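You operate a simulated robot arm through the tools that you are given. There is no shell and no other tool. Be economical: measure what you need, move in short steps, check, and stop when the job is done.

Carry out the task below with a simulated two-armed robot. There is one attempt and no reset: what you move stays moved.

JOB
Unbolt the door, prop it open and bring the milk tin in.
Fine: iron bolt; door stay down; tin on the counter under the window.

The check looks at the end state, three seconds after you hand in, the way a careful person would. Anything else that was tipped, shoved, dropped, spilled or broken makes it a failure.

ROBOT AND FRAMES
Two 7-joint arms with two-finger parallel grippers on one trunk, on a base that drives. Base frame: it is fixed to the floor where the robot stands at the start and does not move with it; the origin is under the middle of the robot, x ahead of it, y to its left, z up. Lengths are in mm, angles in degrees, forces in N, time in s.
The left shoulder is at the start at [50, 168, 1207], the right one opposite. With the tool pointing down near the work surface each hand reaches from about 100 to 560 mm from the robot's upright axis, wherever it stands, measured 20 degrees to its own side. Places, roughly: iron bolt [400, 0, 800]; wooden door [400, -300, 1000]; door stay [400, 0, 600]; counter under the window [-400, 1800, 800]; brass bolt [400, 0, 1900]; hatch [400, -100, 1600]. Payload 1.57 kg a hand.
Tool frame (each hand has its own): the origin (TCP) lies between the finger pads and is the grasp point; the fingertips stand 30 mm ahead of it; z points along the fingers, y is the line along which they close. The gripper opens to 80 mm. The fingers are 17 mm wide and 12 mm thick; the gripper's body (40 by 82 mm) begins 80 mm behind the TCP.
Orientation is that of the tool frame in the base frame, as a unit quaternion [w, x, y, z]. With the fingers straight down and closing along the base's y, the tool's x points along the base's -x, its y along +y and its z along -z.

CONTROLS
- The arms move only by the tool nudge_tool. It takes "left_moves", "right_moves" or both (then of equal length, played together; a hand with none holds still); each is a list of rows, each a list of 7 numbers: the turn, a rotation vector about the base's x, y, z in degrees, then the shift along the base's x, y, z in mm, then the gripper command, from -1 (shut) to 1 (fully open), values between in proportion. In form: [[wx, wy, wz, tx, ty, tz, grip], ...]. A call has 1 to 8 rows; each row shifts and turns the commanded pose from where the row before left it. Rows are played at 5 a second. More than 50 mm and 8.6 degrees between two rows, or a gripper value outside its range, and nothing of the call is played. A pose out of reach is approached as far as the arm can. The call stops where the force on the tool passes 40 N (or 10 N more than at its start, if that is more) or the arm is blocked; 0.2 s more then pass. Each finger travels about 45 mm/s and halts on what it meets, pressing with about 27 N; the grip force reading is that of the motor and also rises with nothing between the fingers. The clock runs only during rows and for 0.2 s after the last one: add rows that do not move to give the fingers time. The reply holds the time, the measured pose of the TCP, the force on the tool along the base axes, the opening and the grip force, in the units named above and with some noise.
- Cameras (640 x 400 px; columns grow to the right, rows downward): "scene" is now at [72.9, -62.6, 1389.7]; the picture's right is [-0.85, -0.53, 0.00], its down [-0.40, 0.64, -0.66] and it looks along [0.35, -0.56, -0.75] (base axes); focal length 214 px, centre (320, 200). "left" rides on the left gripper at [72, 7, -122] in its tool frame; the picture's right is [-0.09, 1.00, 0.00], its down [-0.84, -0.08, -0.54] and it looks along [-0.54, -0.05, 0.84] (tool axes); focal length 238 px, centre (320, 200). "right" rides on the right gripper at [72, -7, -122] in its tool frame; the picture's right is [0.09, 1.00, 0.00], its down [-0.84, 0.08, -0.54] and it looks along [-0.54, 0.05, 0.84] (tool axes); focal length 238 px, centre (320, 200). There is no depth. A picture from a camera that has moved, and an enlarged one, comes with that camera's place and axes in the base frame and with its lens. The place of the scene camera against the robot may be out by one fixed shift of up to 18 mm in any direction.
- get_image(camera): a new picture of that camera. No time passes.
- slide_trunk(by): slides the trunk up (or, below 0, down) by that many mm; the arms and the scene camera ride with it, the base frame stays. It gives what a move gives, with no picture.
- steer(legs): drives the robot by 1 to 6 legs, each [ahead, left, turn to the left] in mm, mm and degrees, along the robot's own axes; the way and the turn of a leg run together, so that a leg with both is an arc; at most 1500 mm and 180 degrees a leg. The arms and the cameras ride along, it lands a little off, and it stops where it bumps. It gives what a move gives.
- turn_head(pan, tilt): turns the head with the scene camera to pan (to the left, within 80 degrees either way) and tilt (down, from -29 to 69), counted from straight ahead of the robot. It gives what a move gives.
- inspect(camera, box): a new picture of the part [left, top, right, bottom] of that camera's present view, enlarged. No time passes.
- job_done(): hands the job in; it is judged then, once.

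Work in short steps. Places have to be worked out from the pictures, the camera data and where the tool is seen: move nearer, look again, correct. Check each grasp and each placing, and mend what went wrong. You have 120 turns and 108 pictures in all, those below and enlarged ones among them. Open the grippers and draw the arms clear of the work before you hand the job in, unless the task says otherwise; then end with one line.

The tools are called after "Request:" as name(argument=value, ...) on one line, values as JSON. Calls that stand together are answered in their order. nudge_tool: Moves the arms, as the interface text tells. Its arguments: {"type":"object","properties":{"left_moves":{"type":"array","items":{"type":"array","items":{"type":"number"}}},"right_moves":{"type":"array","items":{"type":"array","items":{"type":"number"}}}},"required":[]} The other tools are called the same way: slide_trunk (by) slides the trunk up or down; steer (legs) drives the base; turn_head (pan, tilt) turns the head that bears the scene camera; get_image (camera) takes a picture; inspect (camera, box) takes an enlarged picture of a part of a camera's view; job_done () hands the job in.

At the start:

```text
t: 0.0
left_tcp_pos: [283.6, -32.0, 1196.7]
left_ee_rot: [-0.001, -0.001, 1.0, 0.0]
left_force: [0.7, -0.3, 0.1]
left_width: 80.0
left_finger_force: 0.0
right_tcp_pos: [276.4, -358.1, 1224.2]
right_ee_rot: [-0.001, -0.001, 1.0, 0.0]
right_force: [-0.3, -0.6, 0.1]
right_width: 79.9
right_finger_force: 0.1
trunk travel left (down, up): [-375.0, 68.0]
robot x, y, heading: [-0.3, 1.0, 0.4]
head pan, tilt: [-57.9, 48.8]
```

scene: 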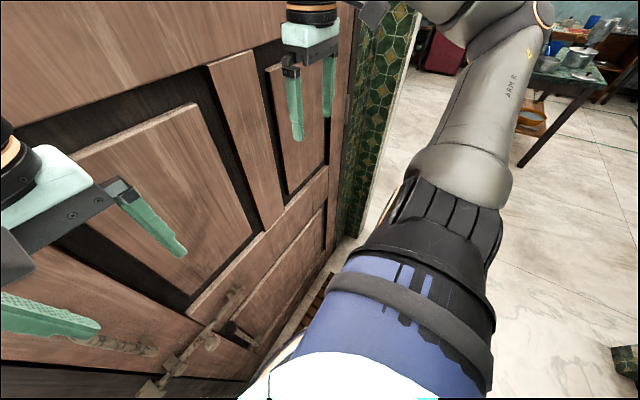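
right: 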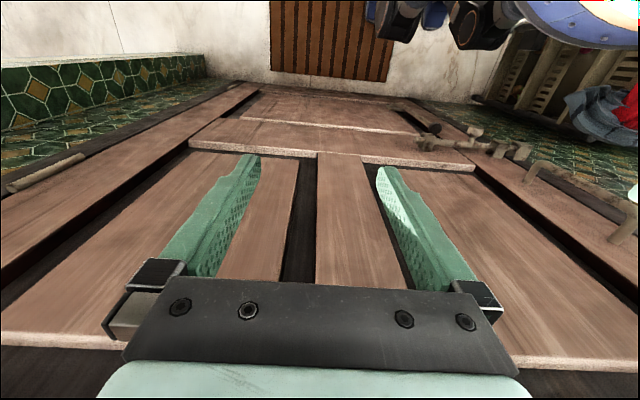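
left: 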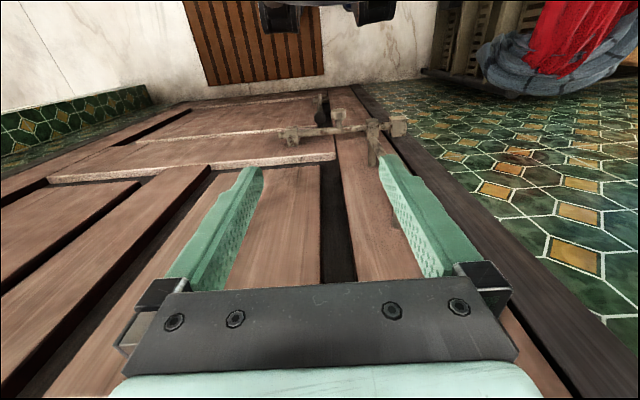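

I'll first look at the door from the head camera, turned straight ahead and then down at the bolt.

Request:
turn_head(pan=0, tilt=45)

Request:
get_image(camera="scene")

```text
t: 1.3
left_tcp_pos: [282.6, -33.3, 1196.1]
left_ee_rot: [0.001, -0.001, 1.0, 0.0]
left_force: [-0.5, -0.2, 0.2]
left_width: 80.1
left_finger_force: 0.0
right_tcp_pos: [275.7, -357.2, 1223.5]
right_ee_rot: [0.001, 0.0, 1.0, 0.0]
right_force: [-0.2, -0.2, 0.4]
right_width: 80.0
right_finger_force: 0.0
trunk travel left (down, up): [-375.0, 68.0]
robot x, y, heading: [-0.8, -0.7, 0.0]
head pan, tilt: [0.0, 45.0]
```

```text
104 pictures are left
camera scene: at [112.7, 3.5, 1395.0], right [0.0, -1.0, 0.0], down [-0.71, 0.0, -0.71], along [0.71, 0.0, -0.71], focal length 214 px, centre (320, 200)
```

scene: 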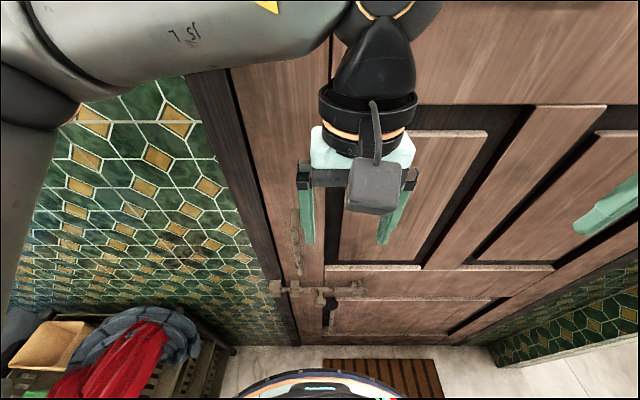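

The bolt sits at about column 300, row 288, and something hangs above and below it. I'll enlarge that part.

Request:
inspect(camera="scene", box=[220, 190, 440, 350])

Request:
inspect(camera="left", box=[240, 60, 460, 200])

Request:
turn_head(pan=0, tilt=-10)

Request:
get_image(camera="scene")

Request:
turn_head(pan=80, tilt=25)

Request:
get_image(camera="scene")

```text
2.50 times, centred on (330, 270) of scene
camera zoom: at [112.7, 3.5, 1395.0], right [0.0, -1.0, 0.0], down [-0.71, 0.0, -0.71], along [0.71, 0.0, -0.71], focal length 536 px, centre (295, 25)
```

zoom: 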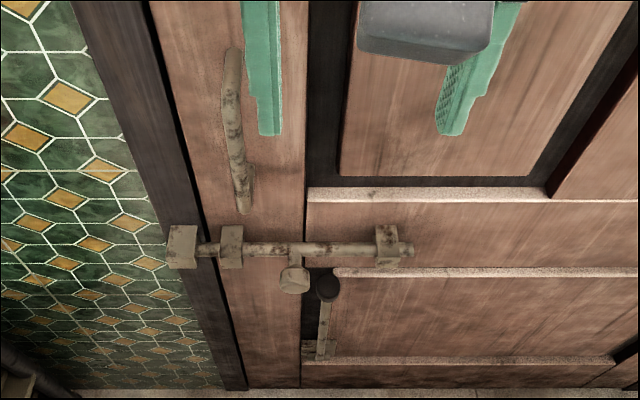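

```text
2.86 times, centred on (350, 130) of left
camera zoom: at [211.2, -27.5, 1317.3], right [0.09, 1.0, 0.0], down [0.84, -0.08, 0.54], along [0.54, -0.05, -0.84], focal length 681 px, centre (234, 400)
```

zoom: 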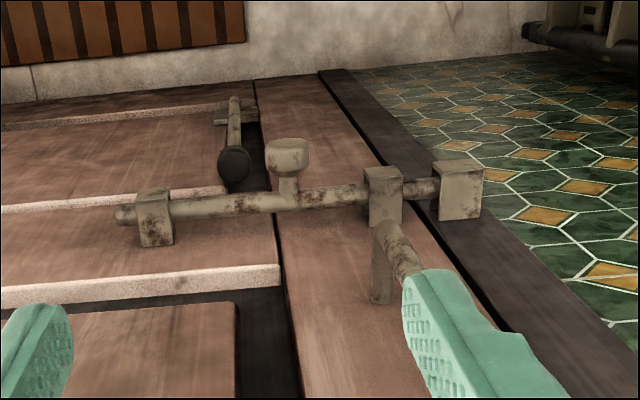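

```text
t: 2.5
left_tcp_pos: [282.9, -33.6, 1196.1]
left_ee_rot: [0.0, -0.001, 1.0, 0.0]
left_force: [0.2, -0.7, -0.1]
left_width: 80.0
left_finger_force: 0.0
right_tcp_pos: [276.5, -357.3, 1224.3]
right_ee_rot: [0.0, -0.001, 1.0, 0.0]
right_force: [0.2, -0.9, 1.1]
right_width: 79.9
right_finger_force: 0.1
trunk travel left (down, up): [-375.0, 68.0]
robot x, y, heading: [-3.5, 0.3, 0.2]
head pan, tilt: [0.0, -10.0]
```

```text
101 pictures are left
camera scene: at [115.7, 3.6, 1481.1], right [0.0, -1.0, 0.0], down [0.17, 0.0, -0.98], along [0.98, 0.0, 0.17], focal length 214 px, centre (320, 200)
```

scene: 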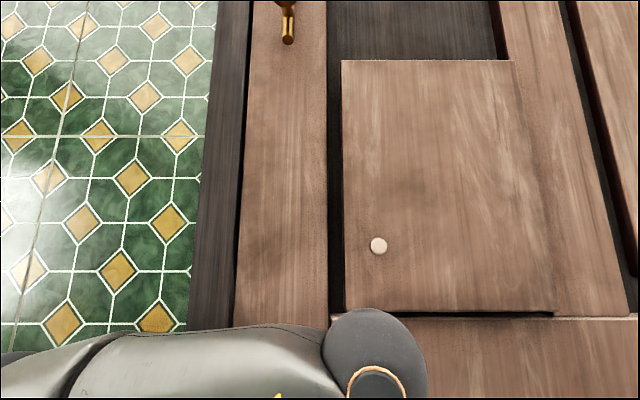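

```text
t: 4.0
left_tcp_pos: [282.7, -32.6, 1196.6]
left_ee_rot: [0.0, -0.001, 1.0, -0.001]
left_force: [-0.5, -0.3, -0.2]
left_width: 80.0
left_finger_force: 0.0
right_tcp_pos: [276.3, -356.5, 1223.3]
right_ee_rot: [0.0, -0.002, 1.0, -0.001]
right_force: [-0.6, 0.2, 0.2]
right_width: 80.0
right_finger_force: 0.1
trunk travel left (down, up): [-375.0, 68.0]
robot x, y, heading: [-3.0, -0.5, 0.1]
head pan, tilt: [80.0, 25.0]
```

```text
100 pictures are left
camera scene: at [47.4, 94.3, 1425.6], right [0.98, -0.17, 0.0], down [-0.07, -0.42, -0.91], along [0.16, 0.89, -0.42], focal length 214 px, centre (320, 200)
```

scene: 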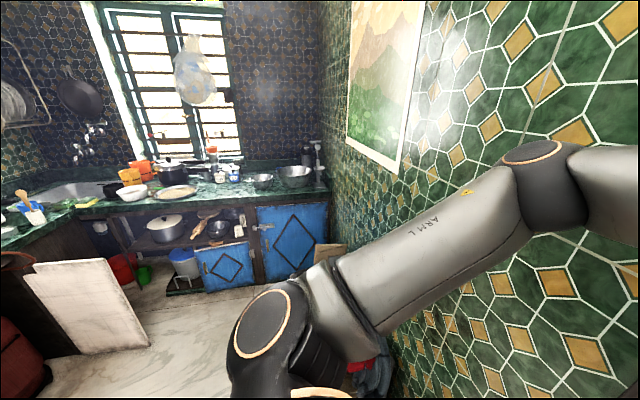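

I'll check whether the brass bolt is shot, and look at the lower door and the floor.

Request:
turn_head(pan=0, tilt=-29)

Request:
get_image(camera="scene")

Request:
turn_head(pan=0, tilt=66)

Request:
get_image(camera="scene")

Request:
turn_head(pan=-80, tilt=25)

Request:
get_image(camera="scene")

```text
t: 5.6
left_tcp_pos: [283.2, -33.6, 1196.3]
left_ee_rot: [0.001, -0.001, 1.0, 0.0]
left_force: [0.9, -0.7, 0.6]
left_width: 80.0
left_finger_force: 0.0
right_tcp_pos: [276.8, -356.8, 1223.3]
right_ee_rot: [0.0, -0.001, 1.0, 0.0]
right_force: [0.3, -0.1, 0.2]
right_width: 80.2
right_finger_force: 0.0
trunk travel left (down, up): [-375.0, 68.0]
robot x, y, heading: [-1.2, -0.2, 0.3]
head pan, tilt: [0.0, -28.6]
```

```text
99 pictures are left
camera scene: at [98.4, 3.6, 1506.0], right [0.0, -1.0, 0.0], down [0.48, 0.0, -0.88], along [0.88, 0.0, 0.48], focal length 214 px, centre (320, 200)
```

scene: 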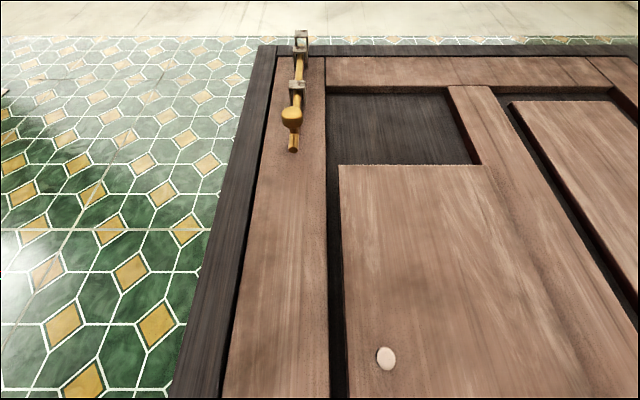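

```text
t: 7.3
left_tcp_pos: [282.3, -33.2, 1196.8]
left_ee_rot: [0.0, -0.001, 1.0, 0.0]
left_force: [0.0, -0.5, 0.0]
left_width: 79.9
left_finger_force: 0.0
right_tcp_pos: [274.8, -357.1, 1223.9]
right_ee_rot: [0.0, -0.001, 1.0, 0.001]
right_force: [-0.2, 0.0, -0.1]
right_width: 80.2
right_finger_force: 0.0
trunk travel left (down, up): [-375.0, 68.0]
robot x, y, heading: [0.5, 1.1, -0.2]
head pan, tilt: [0.0, 66.0]
```

```text
98 pictures are left
camera scene: at [90.9, 3.6, 1368.9], right [0.0, -1.0, 0.0], down [-0.91, 0.0, -0.41], along [0.41, 0.0, -0.91], focal length 214 px, centre (320, 200)
```

scene: 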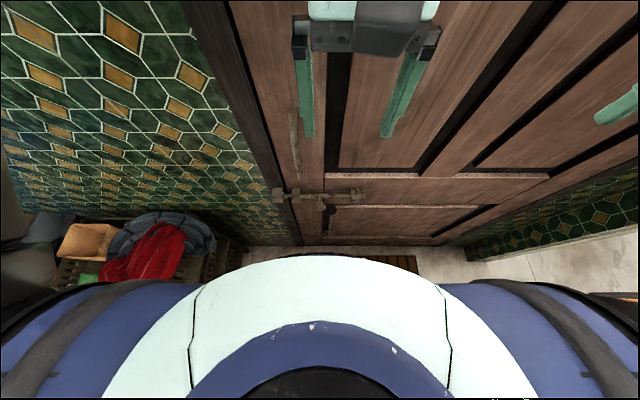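

```text
t: 8.8
left_tcp_pos: [283.7, -33.3, 1195.9]
left_ee_rot: [0.0, -0.002, 1.0, 0.0]
left_force: [0.7, -0.2, -0.5]
left_width: 80.0
left_finger_force: 0.1
right_tcp_pos: [276.2, -357.9, 1222.5]
right_ee_rot: [0.0, -0.001, 1.0, 0.0]
right_force: [-0.3, -0.4, -0.1]
right_width: 80.2
right_finger_force: 0.1
trunk travel left (down, up): [-375.0, 68.0]
robot x, y, heading: [-2.9, -0.0, -0.0]
head pan, tilt: [-80.0, 25.0]
```

```text
97 pictures are left
camera scene: at [47.4, -87.1, 1425.5], right [-0.98, -0.17, 0.0], down [-0.07, 0.42, -0.91], along [0.16, -0.89, -0.42], focal length 214 px, centre (320, 200)
```

scene: 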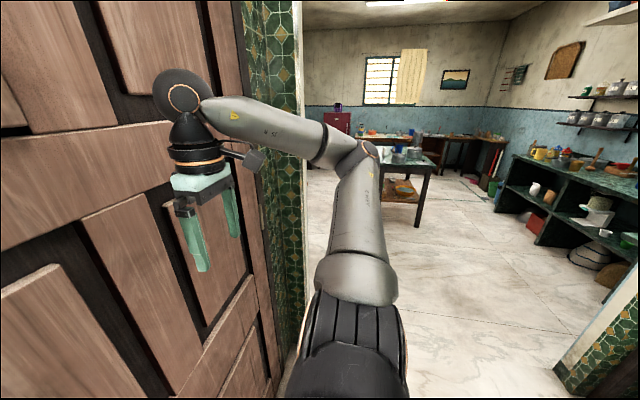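

The brass bolt at the top decides how many bolts must be drawn, so I'll enlarge it.

Request:
turn_head(pan=0, tilt=-29)

Request:
inspect(camera="scene", box=[245, 20, 365, 170])

```text
t: 10.3
left_tcp_pos: [282.7, -33.7, 1196.8]
left_ee_rot: [0.0, 0.0, 1.0, 0.001]
left_force: [-0.1, -0.1, 0.5]
left_width: 79.9
left_finger_force: 0.0
right_tcp_pos: [275.8, -357.5, 1223.3]
right_ee_rot: [0.0, -0.001, 1.0, 0.001]
right_force: [0.7, 0.8, 0.7]
right_width: 80.2
right_finger_force: 0.2
trunk travel left (down, up): [-375.0, 68.0]
robot x, y, heading: [0.9, -1.3, -0.1]
head pan, tilt: [0.0, -28.6]
```

```text
2.67 times, centred on (305, 95) of scene
camera zoom: at [98.4, 3.6, 1506.0], right [0.0, -1.0, 0.0], down [0.48, 0.0, -0.88], along [0.88, 0.0, 0.48], focal length 572 px, centre (360, 480)
```

zoom: 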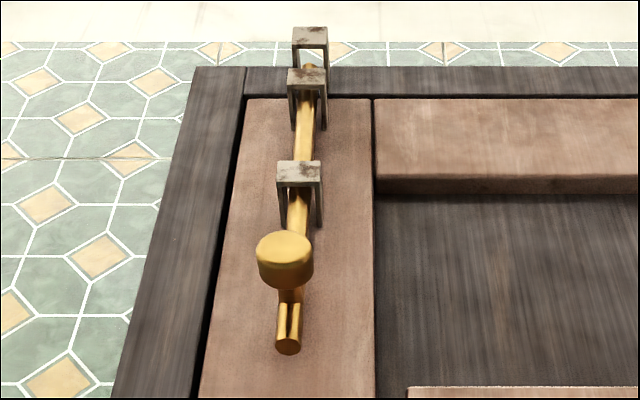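

The brass bolt hangs clear of its keeper, so only the iron one is shot. By triangulation its knob is near [333, 3, 792], the handle near [372, 55, 860–1100], and the stay's tip near [373, -42, 631] with its pivot near z 240. I'll back off a little and turn the left hand to point forward.

Request:
steer(legs=[[-150, 0, 0]])

Request:
nudge_tool(left_moves=[[0, -8.5, 0, 0, 0, -20, 1], [0, -8.5, 0, 0, 0, -20, 1], [0, -8.5, 0, 0, 0, -20, 1], [0, -8.5, 0, 0, 0, -20, 1], [0, -8.5, 0, 0, 0, -20, 1], [0, -8.5, 0, 0, 0, -20, 1], [0, -8.5, 0, 0, 0, -20, 1], [0, -8.5, 0, 0, 0, -20, 1]])

Request:
nudge_tool(left_moves=[[0, -8.5, 0, 0, 0, -20, 1], [0, -8.5, 0, 0, 0, -20, 1], [0, -5, 0, 0, 0, -20, 1]])

Request:
turn_head(pan=0, tilt=50)

Request:
get_image(camera="scene")

Request:
get_image(camera="left")

```text
t: 11.7
left_tcp_pos: [131.5, -33.6, 1196.0]
left_ee_rot: [0.0, -0.001, 1.0, -0.001]
left_force: [-0.1, 0.1, 0.2]
left_width: 80.0
left_finger_force: 0.1
right_tcp_pos: [125.5, -358.1, 1224.1]
right_ee_rot: [0.0, -0.001, 1.0, 0.0]
right_force: [-0.5, -0.2, -0.3]
right_width: 80.0
right_finger_force: 0.1
trunk travel left (down, up): [-375.0, 68.0]
robot x, y, heading: [-148.6, -1.0, 0.1]
head pan, tilt: [0.0, -28.6]
```

```text
t: 12.8
left_tcp_pos: [136.1, -32.1, 1111.6]
left_ee_rot: [0.326, -0.009, 0.945, -0.002]
left_force: [0.6, 1.0, -0.5]
left_width: 79.8
left_finger_force: 0.0
right_tcp_pos: [125.4, -357.1, 1223.9]
right_ee_rot: [-0.001, 0.0, 1.0, 0.001]
right_force: [0.4, -0.2, 0.2]
right_width: 80.0
right_finger_force: 0.1
trunk travel left (down, up): [-375.0, 68.0]
robot x, y, heading: [-149.6, -1.1, 0.3]
head pan, tilt: [0.0, -28.6]
stopped in row 5 (left hand): the force on the tool passed its limit (the readings are from after the stop); the commanded pose is now the measured one
```

```text
t: 13.2
left_tcp_pos: [144.2, -33.4, 1103.2]
left_ee_rot: [0.374, -0.028, 0.927, -0.007]
left_force: [0.9, 0.2, 0.1]
left_width: 79.9
left_finger_force: 0.1
right_tcp_pos: [125.6, -356.9, 1223.7]
right_ee_rot: [-0.001, -0.001, 1.0, 0.001]
right_force: [0.0, 0.6, 0.3]
right_width: 79.9
right_finger_force: 0.0
trunk travel left (down, up): [-375.0, 68.0]
robot x, y, heading: [-153.8, 0.1, -0.3]
head pan, tilt: [0.0, -28.6]
stopped in row 2 (left hand): the force on the tool passed its limit (the readings are from after the stop); the commanded pose is now the measured one
```

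```text
t: 14.8
left_tcp_pos: [143.9, -31.9, 1104.0]
left_ee_rot: [0.374, -0.027, 0.927, -0.007]
left_force: [4.0, 0.1, 6.3]
left_width: 80.3
left_finger_force: 0.1
right_tcp_pos: [125.9, -356.4, 1222.8]
right_ee_rot: [0.0, -0.001, 1.0, 0.0]
right_force: [0.1, 0.6, -1.1]
right_width: 79.9
right_finger_force: 0.0
trunk travel left (down, up): [-375.0, 68.0]
robot x, y, heading: [-149.3, 1.9, -0.1]
head pan, tilt: [0.0, 50.0]
```

```text
95 pictures are left
camera scene: at [-42.0, 3.6, 1388.1], right [0.0, -1.0, 0.0], down [-0.77, 0.0, -0.64], along [0.64, 0.0, -0.77], focal length 214 px, centre (320, 200)
```

scene: 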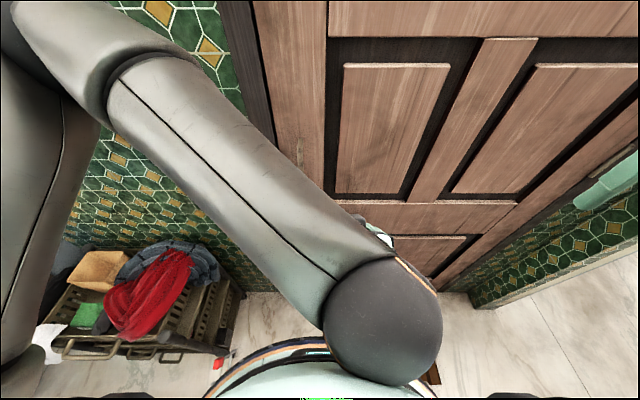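

```text
94 pictures are left
camera left: at [7.7, -31.5, 1141.0], right [0.02, 1.0, 0.03], down [0.23, -0.04, 0.97], along [0.97, -0.01, -0.23], focal length 238 px, centre (320, 200)
```

left: 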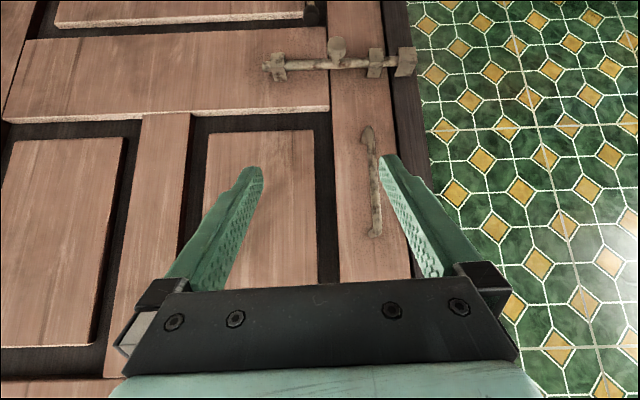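

The wrist came up against the robot's own chest. I'll move the hand ahead first, then finish the turn.

Request:
nudge_tool(left_moves=[[0, 0, 0, 30, 0, 0, 1], [0, 0, 0, 40, 0, -10, 1], [0, -8, 0, 30, 20, -10, 1], [0, -8, 0, 20, 20, -20, 1], [0, -8, 0, 0, 20, -20, 1], [0, -8, 0, 0, 20, -20, 1], [0, -8, 0, 0, 0, -20, 1], [0, -4.5, 0, 0, 0, 0, 1]])

Request:
get_image(camera="left")

Request:
get_image(camera="scene")

```text
t: 16.6
left_tcp_pos: [266.5, 43.4, 1009.4]
left_ee_rot: [0.696, -0.022, 0.717, -0.016]
left_force: [0.5, 0.2, -0.5]
left_width: 80.2
left_finger_force: 0.1
left hand out of reach, approached as far as the arm can: row 8
right_tcp_pos: [125.2, -357.1, 1223.4]
right_ee_rot: [0.0, -0.001, 1.0, 0.001]
right_force: [0.2, -0.2, -0.5]
right_width: 79.8
right_finger_force: 0.1
trunk travel left (down, up): [-375.0, 68.0]
robot x, y, heading: [-149.5, -0.0, 0.0]
head pan, tilt: [0.0, 50.0]
```

```text
93 pictures are left
camera left: at [143.5, 45.1, 940.2], right [-0.01, 1.0, 0.04], down [-0.52, -0.04, 0.86], along [0.86, -0.01, 0.52], focal length 238 px, centre (320, 200)
```

left: 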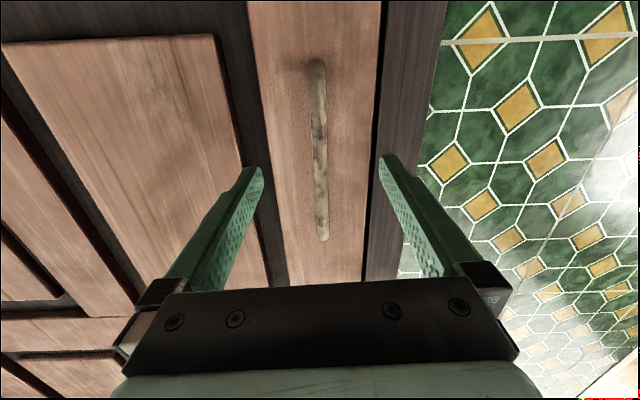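

```text
92 pictures are left
camera scene: at [-42.1, 3.5, 1388.1], right [0.0, -1.0, 0.0], down [-0.77, 0.0, -0.64], along [0.64, 0.0, -0.77], focal length 214 px, centre (320, 200)
```

scene: 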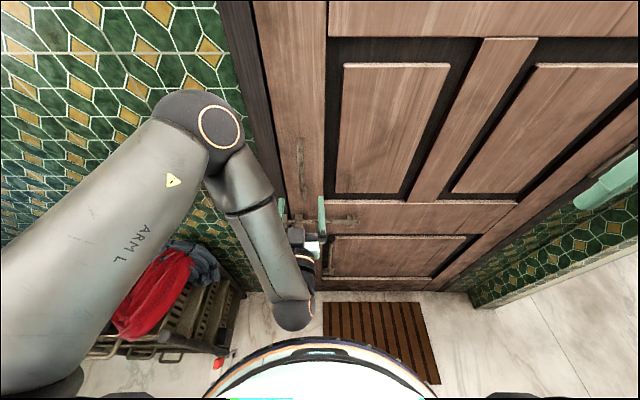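

The handle comes out at x≈345, y≈46, z 945–1113. I'll lower the trunk so the hand comes level with the bolt, closing the fingers as I go.

Request:
slide_trunk(by=-215)

Request:
get_image(camera="left")

Request:
get_image(camera="scene")

```text
t: 18.9
left_tcp_pos: [266.6, 45.1, 793.6]
left_ee_rot: [0.695, -0.022, 0.718, -0.016]
left_force: [0.3, 0.4, 0.0]
left_width: 79.9
left_finger_force: 0.0
right_tcp_pos: [126.2, -357.9, 1008.4]
right_ee_rot: [0.0, -0.002, 1.0, 0.0]
right_force: [0.6, 0.7, 0.4]
right_width: 80.0
right_finger_force: 0.1
trunk travel left (down, up): [-160.0, 283.0]
robot x, y, heading: [-150.4, -0.6, 0.1]
head pan, tilt: [0.0, 50.0]
```

```text
91 pictures are left
camera left: at [143.4, 45.1, 725.6], right [-0.01, 1.0, 0.04], down [-0.51, -0.04, 0.86], along [0.86, -0.01, 0.51], focal length 238 px, centre (320, 200)
```

left: 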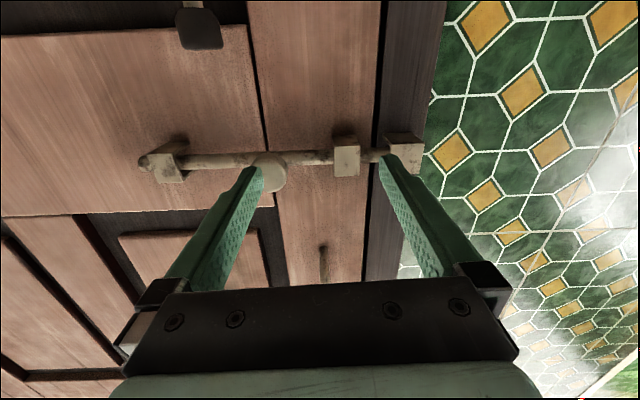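

```text
90 pictures are left
camera scene: at [-42.0, 3.7, 1173.1], right [0.0, -1.0, 0.0], down [-0.77, 0.0, -0.64], along [0.64, 0.0, -0.77], focal length 214 px, centre (320, 200)
```

scene: 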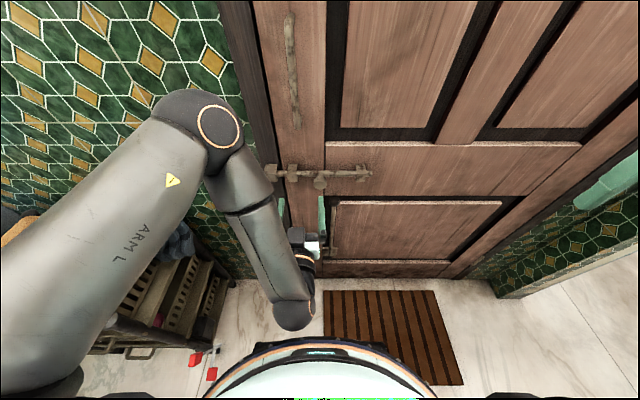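

The knob is at about [332, 2, 807]. I'll close the fingers, rise 13 mm and go in beside the knob on its +y side.

Request:
nudge_tool(left_moves=[[0, 0, 0, 0, 2, 13, -1], [0, 0, 0, 0, 0, 0, -1], [0, 0, 0, 0, 0, 0, -1], [0, 0, 0, 0, 0, 0, -1], [0, 0, 0, 0, 0, 0, -1], [0, 0, 0, 25, 0, 0, -1], [0, 0, 0, 25, 0, 0, -1]])

Request:
get_image(camera="left")

```text
t: 20.5
left_tcp_pos: [318.3, 44.6, 807.3]
left_ee_rot: [0.695, -0.022, 0.718, -0.016]
left_force: [0.7, 1.2, -0.7]
left_width: 0.0
left_finger_force: 21.2
right_tcp_pos: [125.6, -358.2, 1008.6]
right_ee_rot: [-0.001, -0.001, 1.0, 0.001]
right_force: [-0.4, -0.6, -0.2]
right_width: 79.9
right_finger_force: 0.0
trunk travel left (down, up): [-160.0, 283.0]
robot x, y, heading: [-149.9, -1.0, -0.0]
head pan, tilt: [0.0, 50.0]
```

```text
89 pictures are left
camera left: at [194.2, 46.8, 738.5], right [-0.01, 1.0, 0.04], down [-0.51, -0.04, 0.86], along [0.86, -0.01, 0.51], focal length 238 px, centre (320, 200)
```

left: 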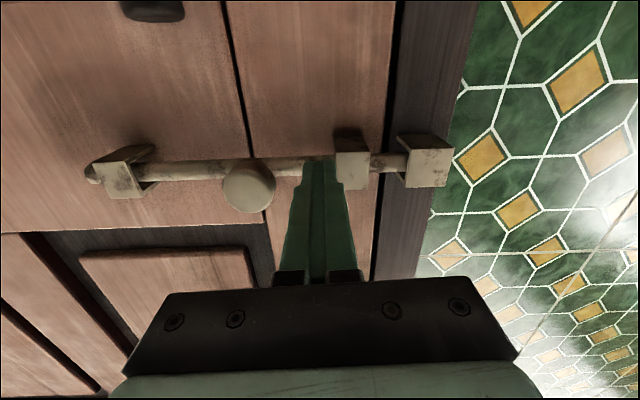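

The fingertips are beside the knob at the right height, so I'll push toward -y.

Request:
nudge_tool(left_moves=[[0, 0, 0, 0, -12, 0, -1], [0, 0, 0, 0, -10, 0, -1], [0, 0, 0, 0, -10, 0, -1], [0, 0, 0, 0, -10, 0, -1], [0, 0, 0, 0, -10, 0, -1], [0, 0, 0, 0, -10, 0, -1], [0, 0, 0, 0, -10, 0, -1]])

Request:
get_image(camera="left")

```text
t: 22.1
left_tcp_pos: [319.0, -21.0, 806.3]
left_ee_rot: [0.696, -0.026, 0.717, -0.01]
left_force: [-6.3, 28.0, 2.4]
left_width: 0.0
left_finger_force: 20.8
right_tcp_pos: [126.5, -354.2, 1009.0]
right_ee_rot: [0.0, -0.002, 1.0, -0.001]
right_force: [-1.1, -0.8, -0.2]
right_width: 80.1
right_finger_force: 0.2
trunk travel left (down, up): [-160.0, 283.0]
robot x, y, heading: [-154.0, -0.9, 0.2]
head pan, tilt: [0.0, 50.0]
```

```text
88 pictures are left
camera left: at [194.6, -20.7, 738.7], right [-0.02, 1.0, 0.04], down [-0.52, -0.05, 0.86], along [0.86, 0.0, 0.52], focal length 238 px, centre (320, 200)
```

left: 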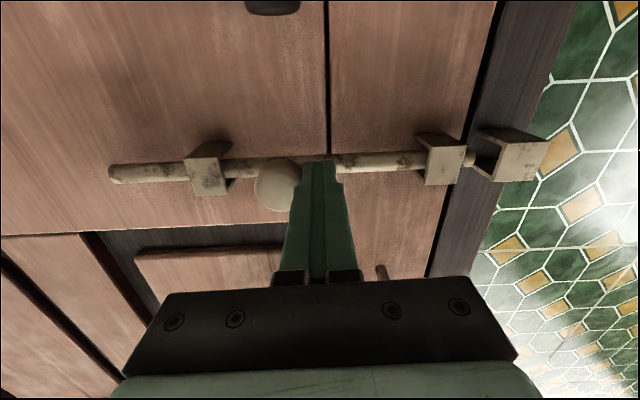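

The bar is almost out of the keeper and slides against about 28 N of friction. I'll push about 25 mm further.

Request:
nudge_tool(left_moves=[[0, 0, 0, 0, -8, 0, -1], [0, 0, 0, 0, -8, 0, -1], [0, 0, 0, 0, -8, 0, -1], [0, 0, 0, 0, -6, 0, -1]])

Request:
get_image(camera="left")

```text
t: 22.4
left_tcp_pos: [318.9, -20.3, 808.1]
left_ee_rot: [0.697, -0.029, 0.717, -0.003]
left_force: [-8.3, 10.2, 4.1]
left_width: 0.0
left_finger_force: 21.1
right_tcp_pos: [125.5, -356.0, 1010.4]
right_ee_rot: [0.0, -0.002, 1.0, 0.0]
right_force: [0.4, 0.0, -0.5]
right_width: 80.0
right_finger_force: 0.1
trunk travel left (down, up): [-160.0, 283.0]
robot x, y, heading: [-150.4, 1.5, 0.1]
head pan, tilt: [0.0, 50.0]
stopped in row 1 (left hand): the force on the tool passed its limit (the readings are from after the stop); the commanded pose is now the measured one
```

```text
87 pictures are left
camera left: at [194.8, -21.2, 738.5], right [-0.03, 1.0, 0.05], down [-0.52, -0.06, 0.85], along [0.86, 0.0, 0.52], focal length 238 px, centre (320, 200)
```

left: 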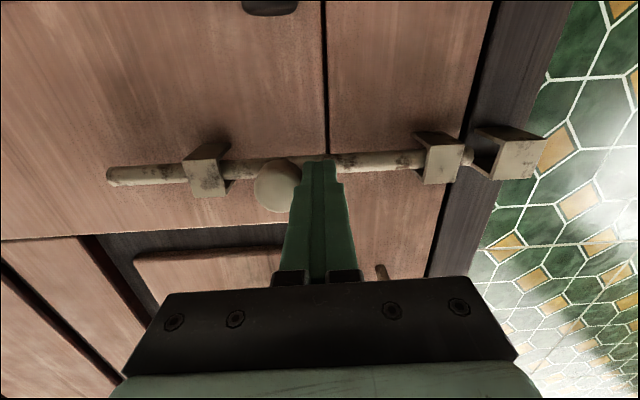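

It seems to be against its end stop. I'll enlarge to see whether the tip is clear of the keeper.

Request:
inspect(camera="left", box=[400, 110, 560, 210])

```text
4.00 times, centred on (480, 160) of left
camera zoom: at [194.8, -21.2, 738.5], right [-0.03, 1.0, 0.05], down [-0.52, -0.06, 0.85], along [0.86, 0.0, 0.52], focal length 953 px, centre (-320, 360)
```

zoom: 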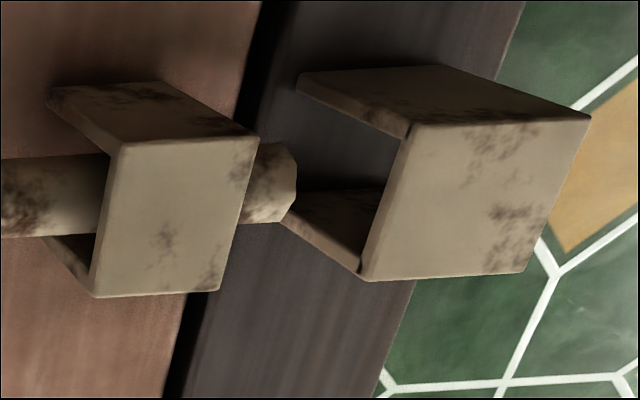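

The tip is about 8 mm clear of the keeper and at its stop, so the door is unbolted. Next I'll withdraw, open the fingers and go up to the handle.

Request:
nudge_tool(left_moves=[[0, 0, 0, 0, 8, 0, -1], [0, 0, 0, -35, 0, 0, -1], [0, 0, 0, -25, 20, 0, 0], [0, 0, 0, 0, 20, 0, 1], [0, 0, 0, 0, 19, 0, 1], [0, 0, 0, 0, 0, 0, 1]])

Request:
slide_trunk(by=200)

Request:
get_image(camera="left")

```text
t: 23.8
left_tcp_pos: [256.7, 45.2, 806.2]
left_ee_rot: [0.696, -0.026, 0.717, -0.006]
left_force: [0.0, 0.9, -0.4]
left_width: 80.0
left_finger_force: 0.0
right_tcp_pos: [125.5, -355.7, 1009.6]
right_ee_rot: [-0.001, -0.002, 1.0, -0.001]
right_force: [0.3, -0.2, 0.3]
right_width: 80.2
right_finger_force: 0.0
trunk travel left (down, up): [-160.0, 283.0]
robot x, y, heading: [-148.8, 1.8, -0.1]
head pan, tilt: [0.0, 50.0]
```

```text
t: 25.9
left_tcp_pos: [258.5, 46.8, 1006.2]
left_ee_rot: [0.696, -0.025, 0.717, -0.006]
left_force: [-0.8, -0.1, -0.2]
left_width: 80.0
left_finger_force: 0.0
right_tcp_pos: [126.3, -355.8, 1209.3]
right_ee_rot: [0.0, -0.002, 1.0, 0.001]
right_force: [0.7, -0.6, -0.8]
right_width: 80.2
right_finger_force: 0.1
trunk travel left (down, up): [-360.0, 83.0]
robot x, y, heading: [-151.9, 4.0, -0.1]
head pan, tilt: [0.0, 50.0]
```

```text
85 pictures are left
camera left: at [134.2, 45.1, 937.4], right [-0.03, 1.0, 0.05], down [-0.51, -0.06, 0.86], along [0.86, 0.0, 0.52], focal length 238 px, centre (320, 200)
```

left: 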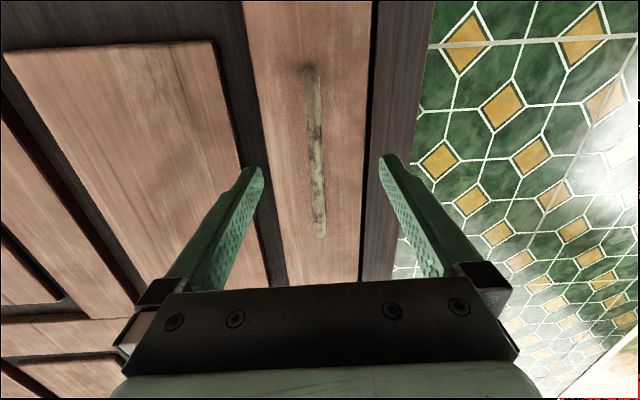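

The handle is centred between the fingers, so I'll go straight in and close on it.

Request:
nudge_tool(left_moves=[[0, 0, 0, 30, -1, 0, 1], [0, 0, 0, 25, -1, 0, 1], [0, 0, 0, 15, -1, 0, 1], [0, 0, 0, 12, 0, 0, 1]])

Request:
get_image(camera="left")

Request:
get_image(camera="scene")

```text
t: 26.9
left_tcp_pos: [341.1, 42.6, 1005.4]
left_ee_rot: [0.696, -0.026, 0.717, -0.005]
left_force: [-0.1, 0.2, 0.5]
left_width: 80.0
left_finger_force: 0.0
right_tcp_pos: [126.5, -356.4, 1209.4]
right_ee_rot: [-0.001, -0.001, 1.0, 0.0]
right_force: [-0.6, 0.4, -0.1]
right_width: 80.1
right_finger_force: 0.1
trunk travel left (down, up): [-360.0, 83.0]
robot x, y, heading: [-150.6, 1.7, 0.1]
head pan, tilt: [0.0, 50.0]
```

```text
84 pictures are left
camera left: at [217.0, 41.5, 936.7], right [-0.03, 1.0, 0.05], down [-0.51, -0.06, 0.86], along [0.86, 0.0, 0.51], focal length 238 px, centre (320, 200)
```

left: 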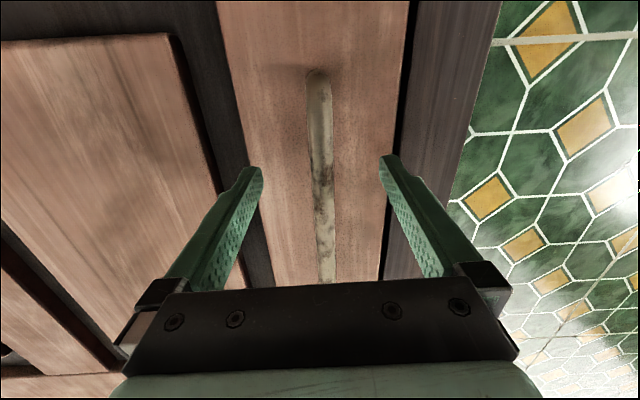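

```text
83 pictures are left
camera scene: at [-42.0, 4.4, 1373.0], right [0.0, -1.0, 0.0], down [-0.77, 0.0, -0.64], along [0.64, 0.0, -0.77], focal length 214 px, centre (320, 200)
```

scene: 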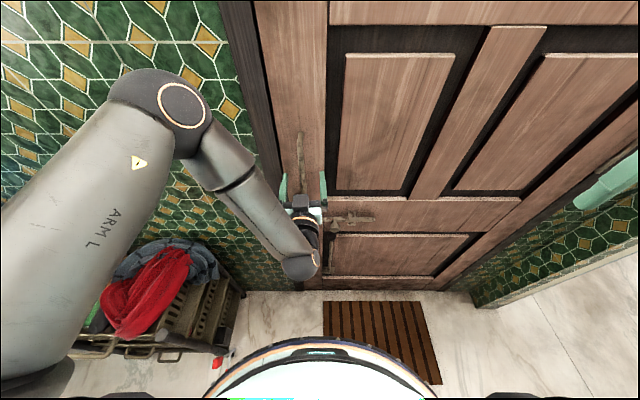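

The bar lies between the fingers. I'll go in a few millimetres more and close.

Request:
nudge_tool(left_moves=[[0, 0, 0, 6, 0, 0, 1], [0, 0, 0, 0, 0, 0, -1], [0, 0, 0, 0, 0, 0, -1], [0, 0, 0, 0, 0, 0, -1], [0, 0, 0, 0, 0, 0, -1], [0, 0, 0, 0, 0, 0, -1]])

Request:
get_image(camera="left")

```text
t: 28.4
left_tcp_pos: [346.3, 44.2, 1005.9]
left_ee_rot: [0.696, -0.029, 0.718, -0.004]
left_force: [-1.3, 8.3, 0.6]
left_width: 13.6
left_finger_force: 23.0
right_tcp_pos: [126.8, -355.0, 1208.5]
right_ee_rot: [0.0, -0.002, 1.0, 0.0]
right_force: [0.0, 0.1, -0.7]
right_width: 80.0
right_finger_force: 0.0
trunk travel left (down, up): [-360.0, 83.0]
robot x, y, heading: [-147.0, -0.5, 0.2]
head pan, tilt: [0.0, 50.0]
```

```text
82 pictures are left
camera left: at [222.4, 43.0, 936.5], right [-0.03, 1.0, 0.05], down [-0.51, -0.06, 0.86], along [0.86, 0.0, 0.52], focal length 238 px, centre (320, 200)
```

left: 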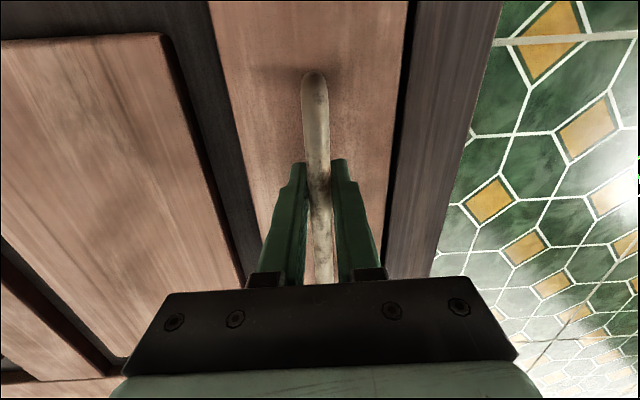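

The handle is gripped at 13.6 mm. I'll test-pull the door gently toward the robot.

Request:
nudge_tool(left_moves=[[0, 0, 0, -8, 0, 0, -1], [0, 0, 0, -8, 0, 0, -1], [0, 0, 0, -8, 0, 0, -1], [0, 0, 0, -8, 0, 0, -1]])

Request:
get_image(camera="left")

```text
t: 29.4
left_tcp_pos: [312.9, 42.1, 1005.8]
left_ee_rot: [0.696, -0.026, 0.718, -0.007]
left_force: [-0.8, 1.3, -0.7]
left_width: 13.4
left_finger_force: 29.8
right_tcp_pos: [126.4, -356.4, 1207.8]
right_ee_rot: [0.0, -0.002, 1.0, 0.0]
right_force: [0.3, -0.6, 0.0]
right_width: 80.1
right_finger_force: 0.1
trunk travel left (down, up): [-360.0, 83.0]
robot x, y, heading: [-151.2, -3.6, -0.1]
head pan, tilt: [0.0, 50.0]
```

```text
81 pictures are left
camera left: at [189.5, 41.1, 936.6], right [-0.03, 1.0, 0.05], down [-0.51, -0.05, 0.86], along [0.86, 0.0, 0.51], focal length 238 px, centre (320, 200)
```

left: 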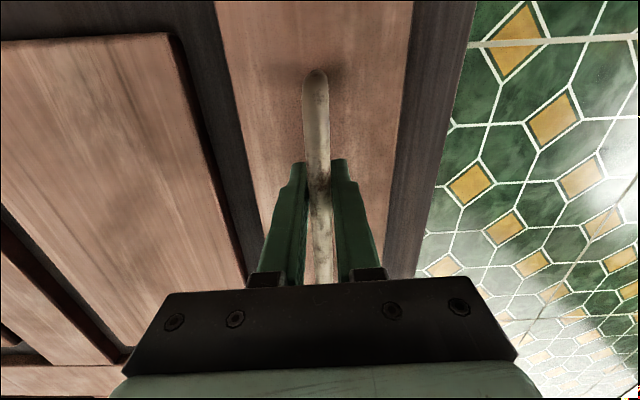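

The door swings inward freely with the hand. Now I'll drive the robot about the hinge, which I take at roughly [400, -750], in one short arc to test.

Request:
steer(legs=[[-131, -96, 10]])

Request:
get_image(camera="left")

Request:
get_image(camera="scene")

```text
t: 30.8
left_tcp_pos: [178.7, 17.7, 1004.6]
left_ee_rot: [0.694, -0.091, 0.712, 0.058]
left_force: [-7.3, 23.7, -0.8]
left_width: 13.0
left_finger_force: 30.2
right_tcp_pos: [62.1, -410.2, 1209.4]
right_ee_rot: [0.0, -0.088, 0.996, -0.001]
right_force: [-1.0, -0.3, 0.0]
right_width: 80.1
right_finger_force: 0.1
trunk travel left (down, up): [-360.0, 83.0]
robot x, y, heading: [-271.3, -107.8, 9.8]
head pan, tilt: [0.0, 50.0]
```

```text
80 pictures are left
camera left: at [56.8, -5.9, 936.5], right [-0.21, 0.98, 0.05], down [-0.5, -0.15, 0.86], along [0.84, 0.15, 0.52], focal length 238 px, centre (320, 200)
```

left: 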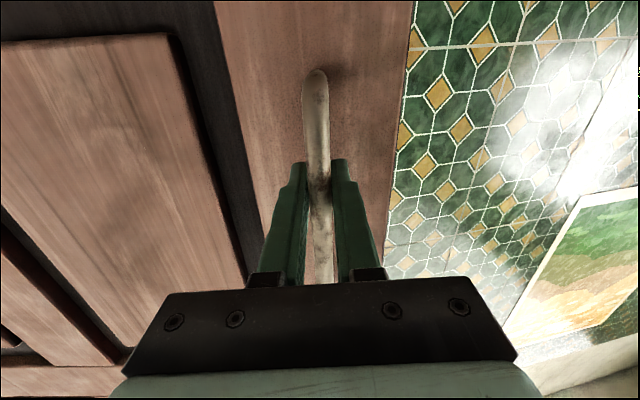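

```text
79 pictures are left
camera scene: at [-165.7, -81.8, 1373.1], right [0.17, -0.98, 0.0], down [-0.75, -0.14, -0.64], along [0.63, 0.11, -0.77], focal length 214 px, centre (320, 200)
```

scene: 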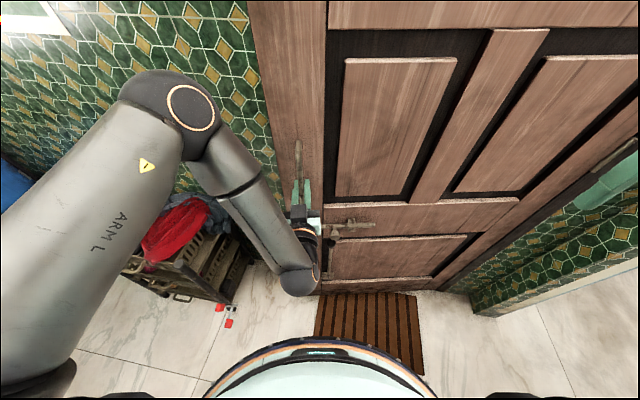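

The arc works as hoped, with 24 N of sideways load on the grip. I'll relieve it a little and continue with two more arcs.

Request:
nudge_tool(left_moves=[[0, 0, 0, 0, 4, 0, -1], [0, 0, 0, 0, 0, 0, -1]])

Request:
steer(legs=[[-130, -92, 10]])

```text
t: 31.4
left_tcp_pos: [179.6, 18.2, 1004.0]
left_ee_rot: [0.694, -0.09, 0.712, 0.058]
left_force: [2.7, -7.0, -2.5]
left_width: 13.3
left_finger_force: 29.7
right_tcp_pos: [62.6, -413.2, 1207.3]
right_ee_rot: [-0.001, -0.088, 0.996, 0.001]
right_force: [-0.6, -0.1, 0.2]
right_width: 79.8
right_finger_force: 0.1
trunk travel left (down, up): [-360.0, 83.0]
robot x, y, heading: [-277.1, -109.1, 10.0]
head pan, tilt: [0.0, 50.0]
```

```text
t: 32.8
left_tcp_pos: [49.9, -30.9, 1005.4]
left_ee_rot: [0.686, -0.149, 0.703, 0.115]
left_force: [14.5, -28.5, -6.1]
left_width: 13.2
left_finger_force: 29.5
right_tcp_pos: [8.9, -475.1, 1206.2]
right_ee_rot: [-0.002, -0.174, 0.985, 0.002]
right_force: [-0.5, -0.2, 0.3]
right_width: 79.7
right_finger_force: 0.0
trunk travel left (down, up): [-360.0, 83.0]
robot x, y, heading: [-373.8, -229.3, 20.3]
head pan, tilt: [0.0, 50.0]
```

Fitting a circle to the hand positions puts the hinge at about [377, -700] with a 745 mm radius to the handle. I'll relieve the grip and continue with the corrected arc.

Request:
nudge_tool(left_moves=[[0, 0, 0, 1.8, -3.6, 0, -1], [0, 0, 0, 0, 0, 0, -1]])

Request:
steer(legs=[[-147, -113, 12]])

Request:
get_image(camera="scene")

```text
t: 33.4
left_tcp_pos: [49.3, -32.3, 1005.8]
left_ee_rot: [0.686, -0.151, 0.702, 0.115]
left_force: [-1.7, 0.2, -2.4]
left_width: 13.2
left_finger_force: 29.9
right_tcp_pos: [6.8, -470.7, 1208.0]
right_ee_rot: [-0.001, -0.175, 0.985, 0.001]
right_force: [1.2, 0.3, 0.8]
right_width: 79.8
right_finger_force: 0.1
trunk travel left (down, up): [-360.0, 83.0]
robot x, y, heading: [-372.8, -230.9, 20.0]
head pan, tilt: [0.0, 50.0]
```

```text
t: 34.9
left_tcp_pos: [-83.3, -113.4, 1007.5]
left_ee_rot: [0.67, -0.224, 0.683, 0.186]
left_force: [3.9, -4.6, -6.7]
left_width: 13.5
left_finger_force: 29.8
right_tcp_pos: [-31.7, -550.8, 1207.2]
right_ee_rot: [-0.001, -0.278, 0.961, 0.0]
right_force: [-0.7, 0.3, -0.9]
right_width: 80.1
right_finger_force: 0.0
trunk travel left (down, up): [-360.0, 83.0]
robot x, y, heading: [-455.2, -395.4, 31.9]
head pan, tilt: [0.0, 50.0]
```

```text
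78 pictures are left
camera scene: at [-365.7, -330.6, 1373.0], right [0.53, -0.85, 0.0], down [-0.65, -0.41, -0.64], along [0.54, 0.34, -0.77], focal length 214 px, centre (320, 200)
```

scene: 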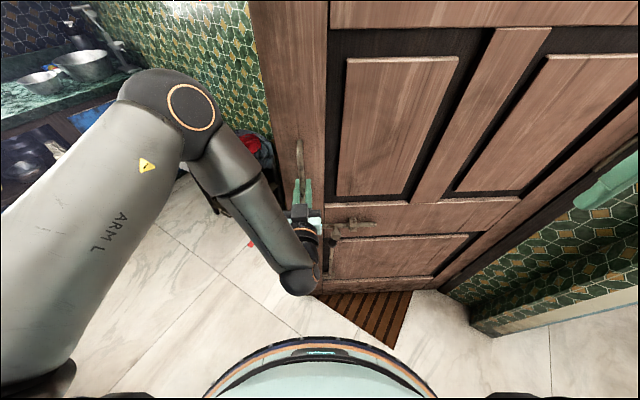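

The load is low and the path is good. I'll continue with two more arcs.

Request:
steer(legs=[[-147, -113, 12], [-147, -113, 12]])

Request:
turn_head(pan=-40, tilt=35)

Request:
get_image(camera="scene")

```text
t: 37.6
left_tcp_pos: [-287.5, -351.1, 1004.8]
left_ee_rot: [0.617, -0.362, 0.62, 0.322]
left_force: [-12.9, 7.8, -4.0]
left_width: 13.7
left_finger_force: 29.7
right_tcp_pos: [-60.8, -729.7, 1208.5]
right_ee_rot: [-0.002, -0.47, 0.882, -0.001]
right_force: [-0.7, -0.3, 0.5]
right_width: 79.8
right_finger_force: 0.0
trunk travel left (down, up): [-360.0, 83.0]
robot x, y, heading: [-510.2, -761.3, 56.3]
head pan, tilt: [0.0, 50.0]
```

```text
t: 38.7
left_tcp_pos: [-286.4, -350.4, 1005.8]
left_ee_rot: [0.616, -0.363, 0.62, 0.324]
left_force: [-5.6, 3.0, 0.0]
left_width: 13.4
left_finger_force: 30.1
right_tcp_pos: [-60.5, -731.5, 1208.0]
right_ee_rot: [-0.001, -0.471, 0.882, 0.0]
right_force: [0.0, 0.9, -0.5]
right_width: 80.1
right_finger_force: 0.0
trunk travel left (down, up): [-360.0, 83.0]
robot x, y, heading: [-509.1, -763.4, 56.2]
head pan, tilt: [-40.0, 35.0]
```

```text
77 pictures are left
camera scene: at [-413.4, -700.0, 1394.8], right [0.28, -0.96, 0.0], down [-0.55, -0.16, -0.82], along [0.79, 0.23, -0.57], focal length 214 px, centre (320, 200)
```

scene: 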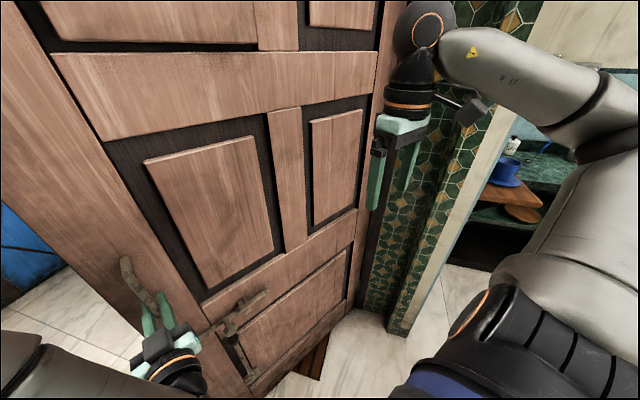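

The door is at about 60° and there is room on the right. I'll do two more arcs toward roughly 85°.

Request:
steer(legs=[[-147, -113, 12], [-147, -113, 12]])

Request:
get_image(camera="scene")

```text
t: 41.4
left_tcp_pos: [-378.0, -650.7, 1004.4]
left_ee_rot: [0.533, -0.486, 0.529, 0.448]
left_force: [-34.4, 3.2, 3.0]
left_width: 13.4
left_finger_force: 29.8
right_tcp_pos: [-13.0, -908.7, 1210.9]
right_ee_rot: [0.0, -0.645, 0.764, -0.002]
right_force: [-1.2, -0.2, 0.5]
right_width: 79.8
right_finger_force: 0.0
trunk travel left (down, up): [-360.0, 83.0]
robot x, y, heading: [-405.7, -1123.3, 80.3]
head pan, tilt: [-40.0, 35.0]
```

```text
76 pictures are left
camera scene: at [-347.5, -1019.9, 1395.0], right [0.65, -0.76, 0.0], down [-0.43, -0.37, -0.82], along [0.63, 0.53, -0.57], focal length 214 px, centre (320, 200)
```

scene: 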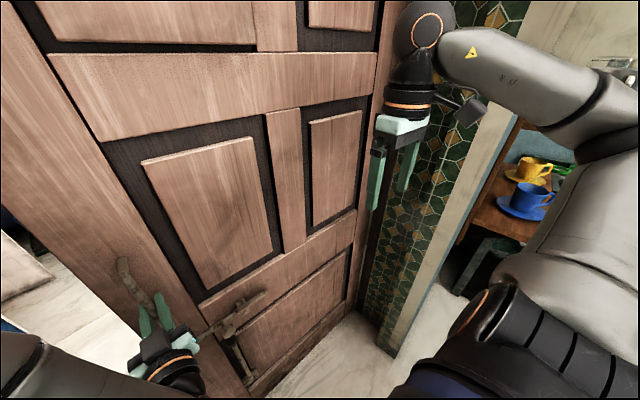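

The door is at about 84°. I'll relieve the grip and take one more small arc to just past square.

Request:
nudge_tool(left_moves=[[0, 0, 0, -4, 0, 0, -1], [0, 0, 0, 0, 0, 0, -1]])

Request:
steer(legs=[[-98, -76, 8]])

Request:
turn_head(pan=0, tilt=55)

Request:
get_image(camera="scene")

```text
t: 42.0
left_tcp_pos: [-377.7, -652.4, 1005.9]
left_ee_rot: [0.532, -0.484, 0.53, 0.449]
left_force: [6.0, 0.1, 0.2]
left_width: 13.2
left_finger_force: 30.0
right_tcp_pos: [-8.7, -908.2, 1207.6]
right_ee_rot: [-0.002, -0.644, 0.765, -0.001]
right_force: [0.1, -0.1, 0.1]
right_width: 79.8
right_finger_force: 0.1
trunk travel left (down, up): [-360.0, 83.0]
robot x, y, heading: [-405.8, -1121.5, 80.3]
head pan, tilt: [-40.0, 35.0]
```

```text
t: 43.2
left_tcp_pos: [-379.9, -758.1, 1006.2]
left_ee_rot: [-0.499, 0.52, -0.494, -0.486]
left_force: [-0.2, 0.6, 0.2]
left_width: 13.2
left_finger_force: 30.2
right_tcp_pos: [21.8, -961.5, 1208.1]
right_ee_rot: [-0.002, -0.696, 0.718, 0.0]
right_force: [0.4, -0.3, 0.1]
right_width: 80.0
right_finger_force: 0.0
trunk travel left (down, up): [-360.0, 83.0]
robot x, y, heading: [-343.3, -1226.0, 88.3]
head pan, tilt: [-40.0, 35.0]
```

```text
t: 44.3
left_tcp_pos: [-379.9, -757.2, 1005.5]
left_ee_rot: [-0.499, 0.52, -0.495, -0.485]
left_force: [1.0, -0.5, 1.3]
left_width: 13.4
left_finger_force: 30.1
right_tcp_pos: [22.1, -960.5, 1208.0]
right_ee_rot: [-0.001, -0.696, 0.718, 0.0]
right_force: [-0.1, 0.6, 0.2]
right_width: 80.0
right_finger_force: 0.0
trunk travel left (down, up): [-360.0, 83.0]
robot x, y, heading: [-340.6, -1227.6, 88.0]
head pan, tilt: [0.0, 55.0]
```

```text
75 pictures are left
camera scene: at [-348.5, -1110.2, 1366.6], right [1.0, -0.03, 0.0], down [-0.03, -0.82, -0.57], along [0.02, 0.57, -0.82], focal length 214 px, centre (320, 200)
```

scene: 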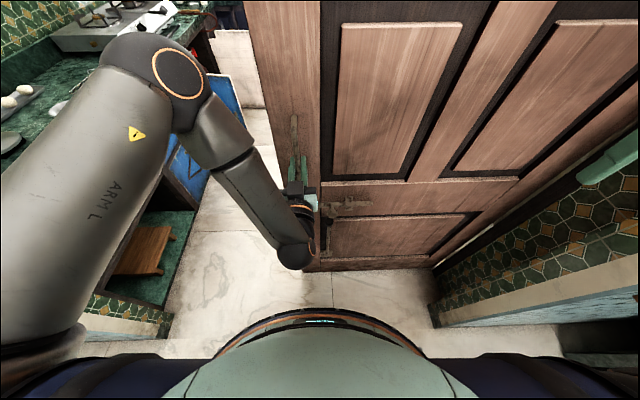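

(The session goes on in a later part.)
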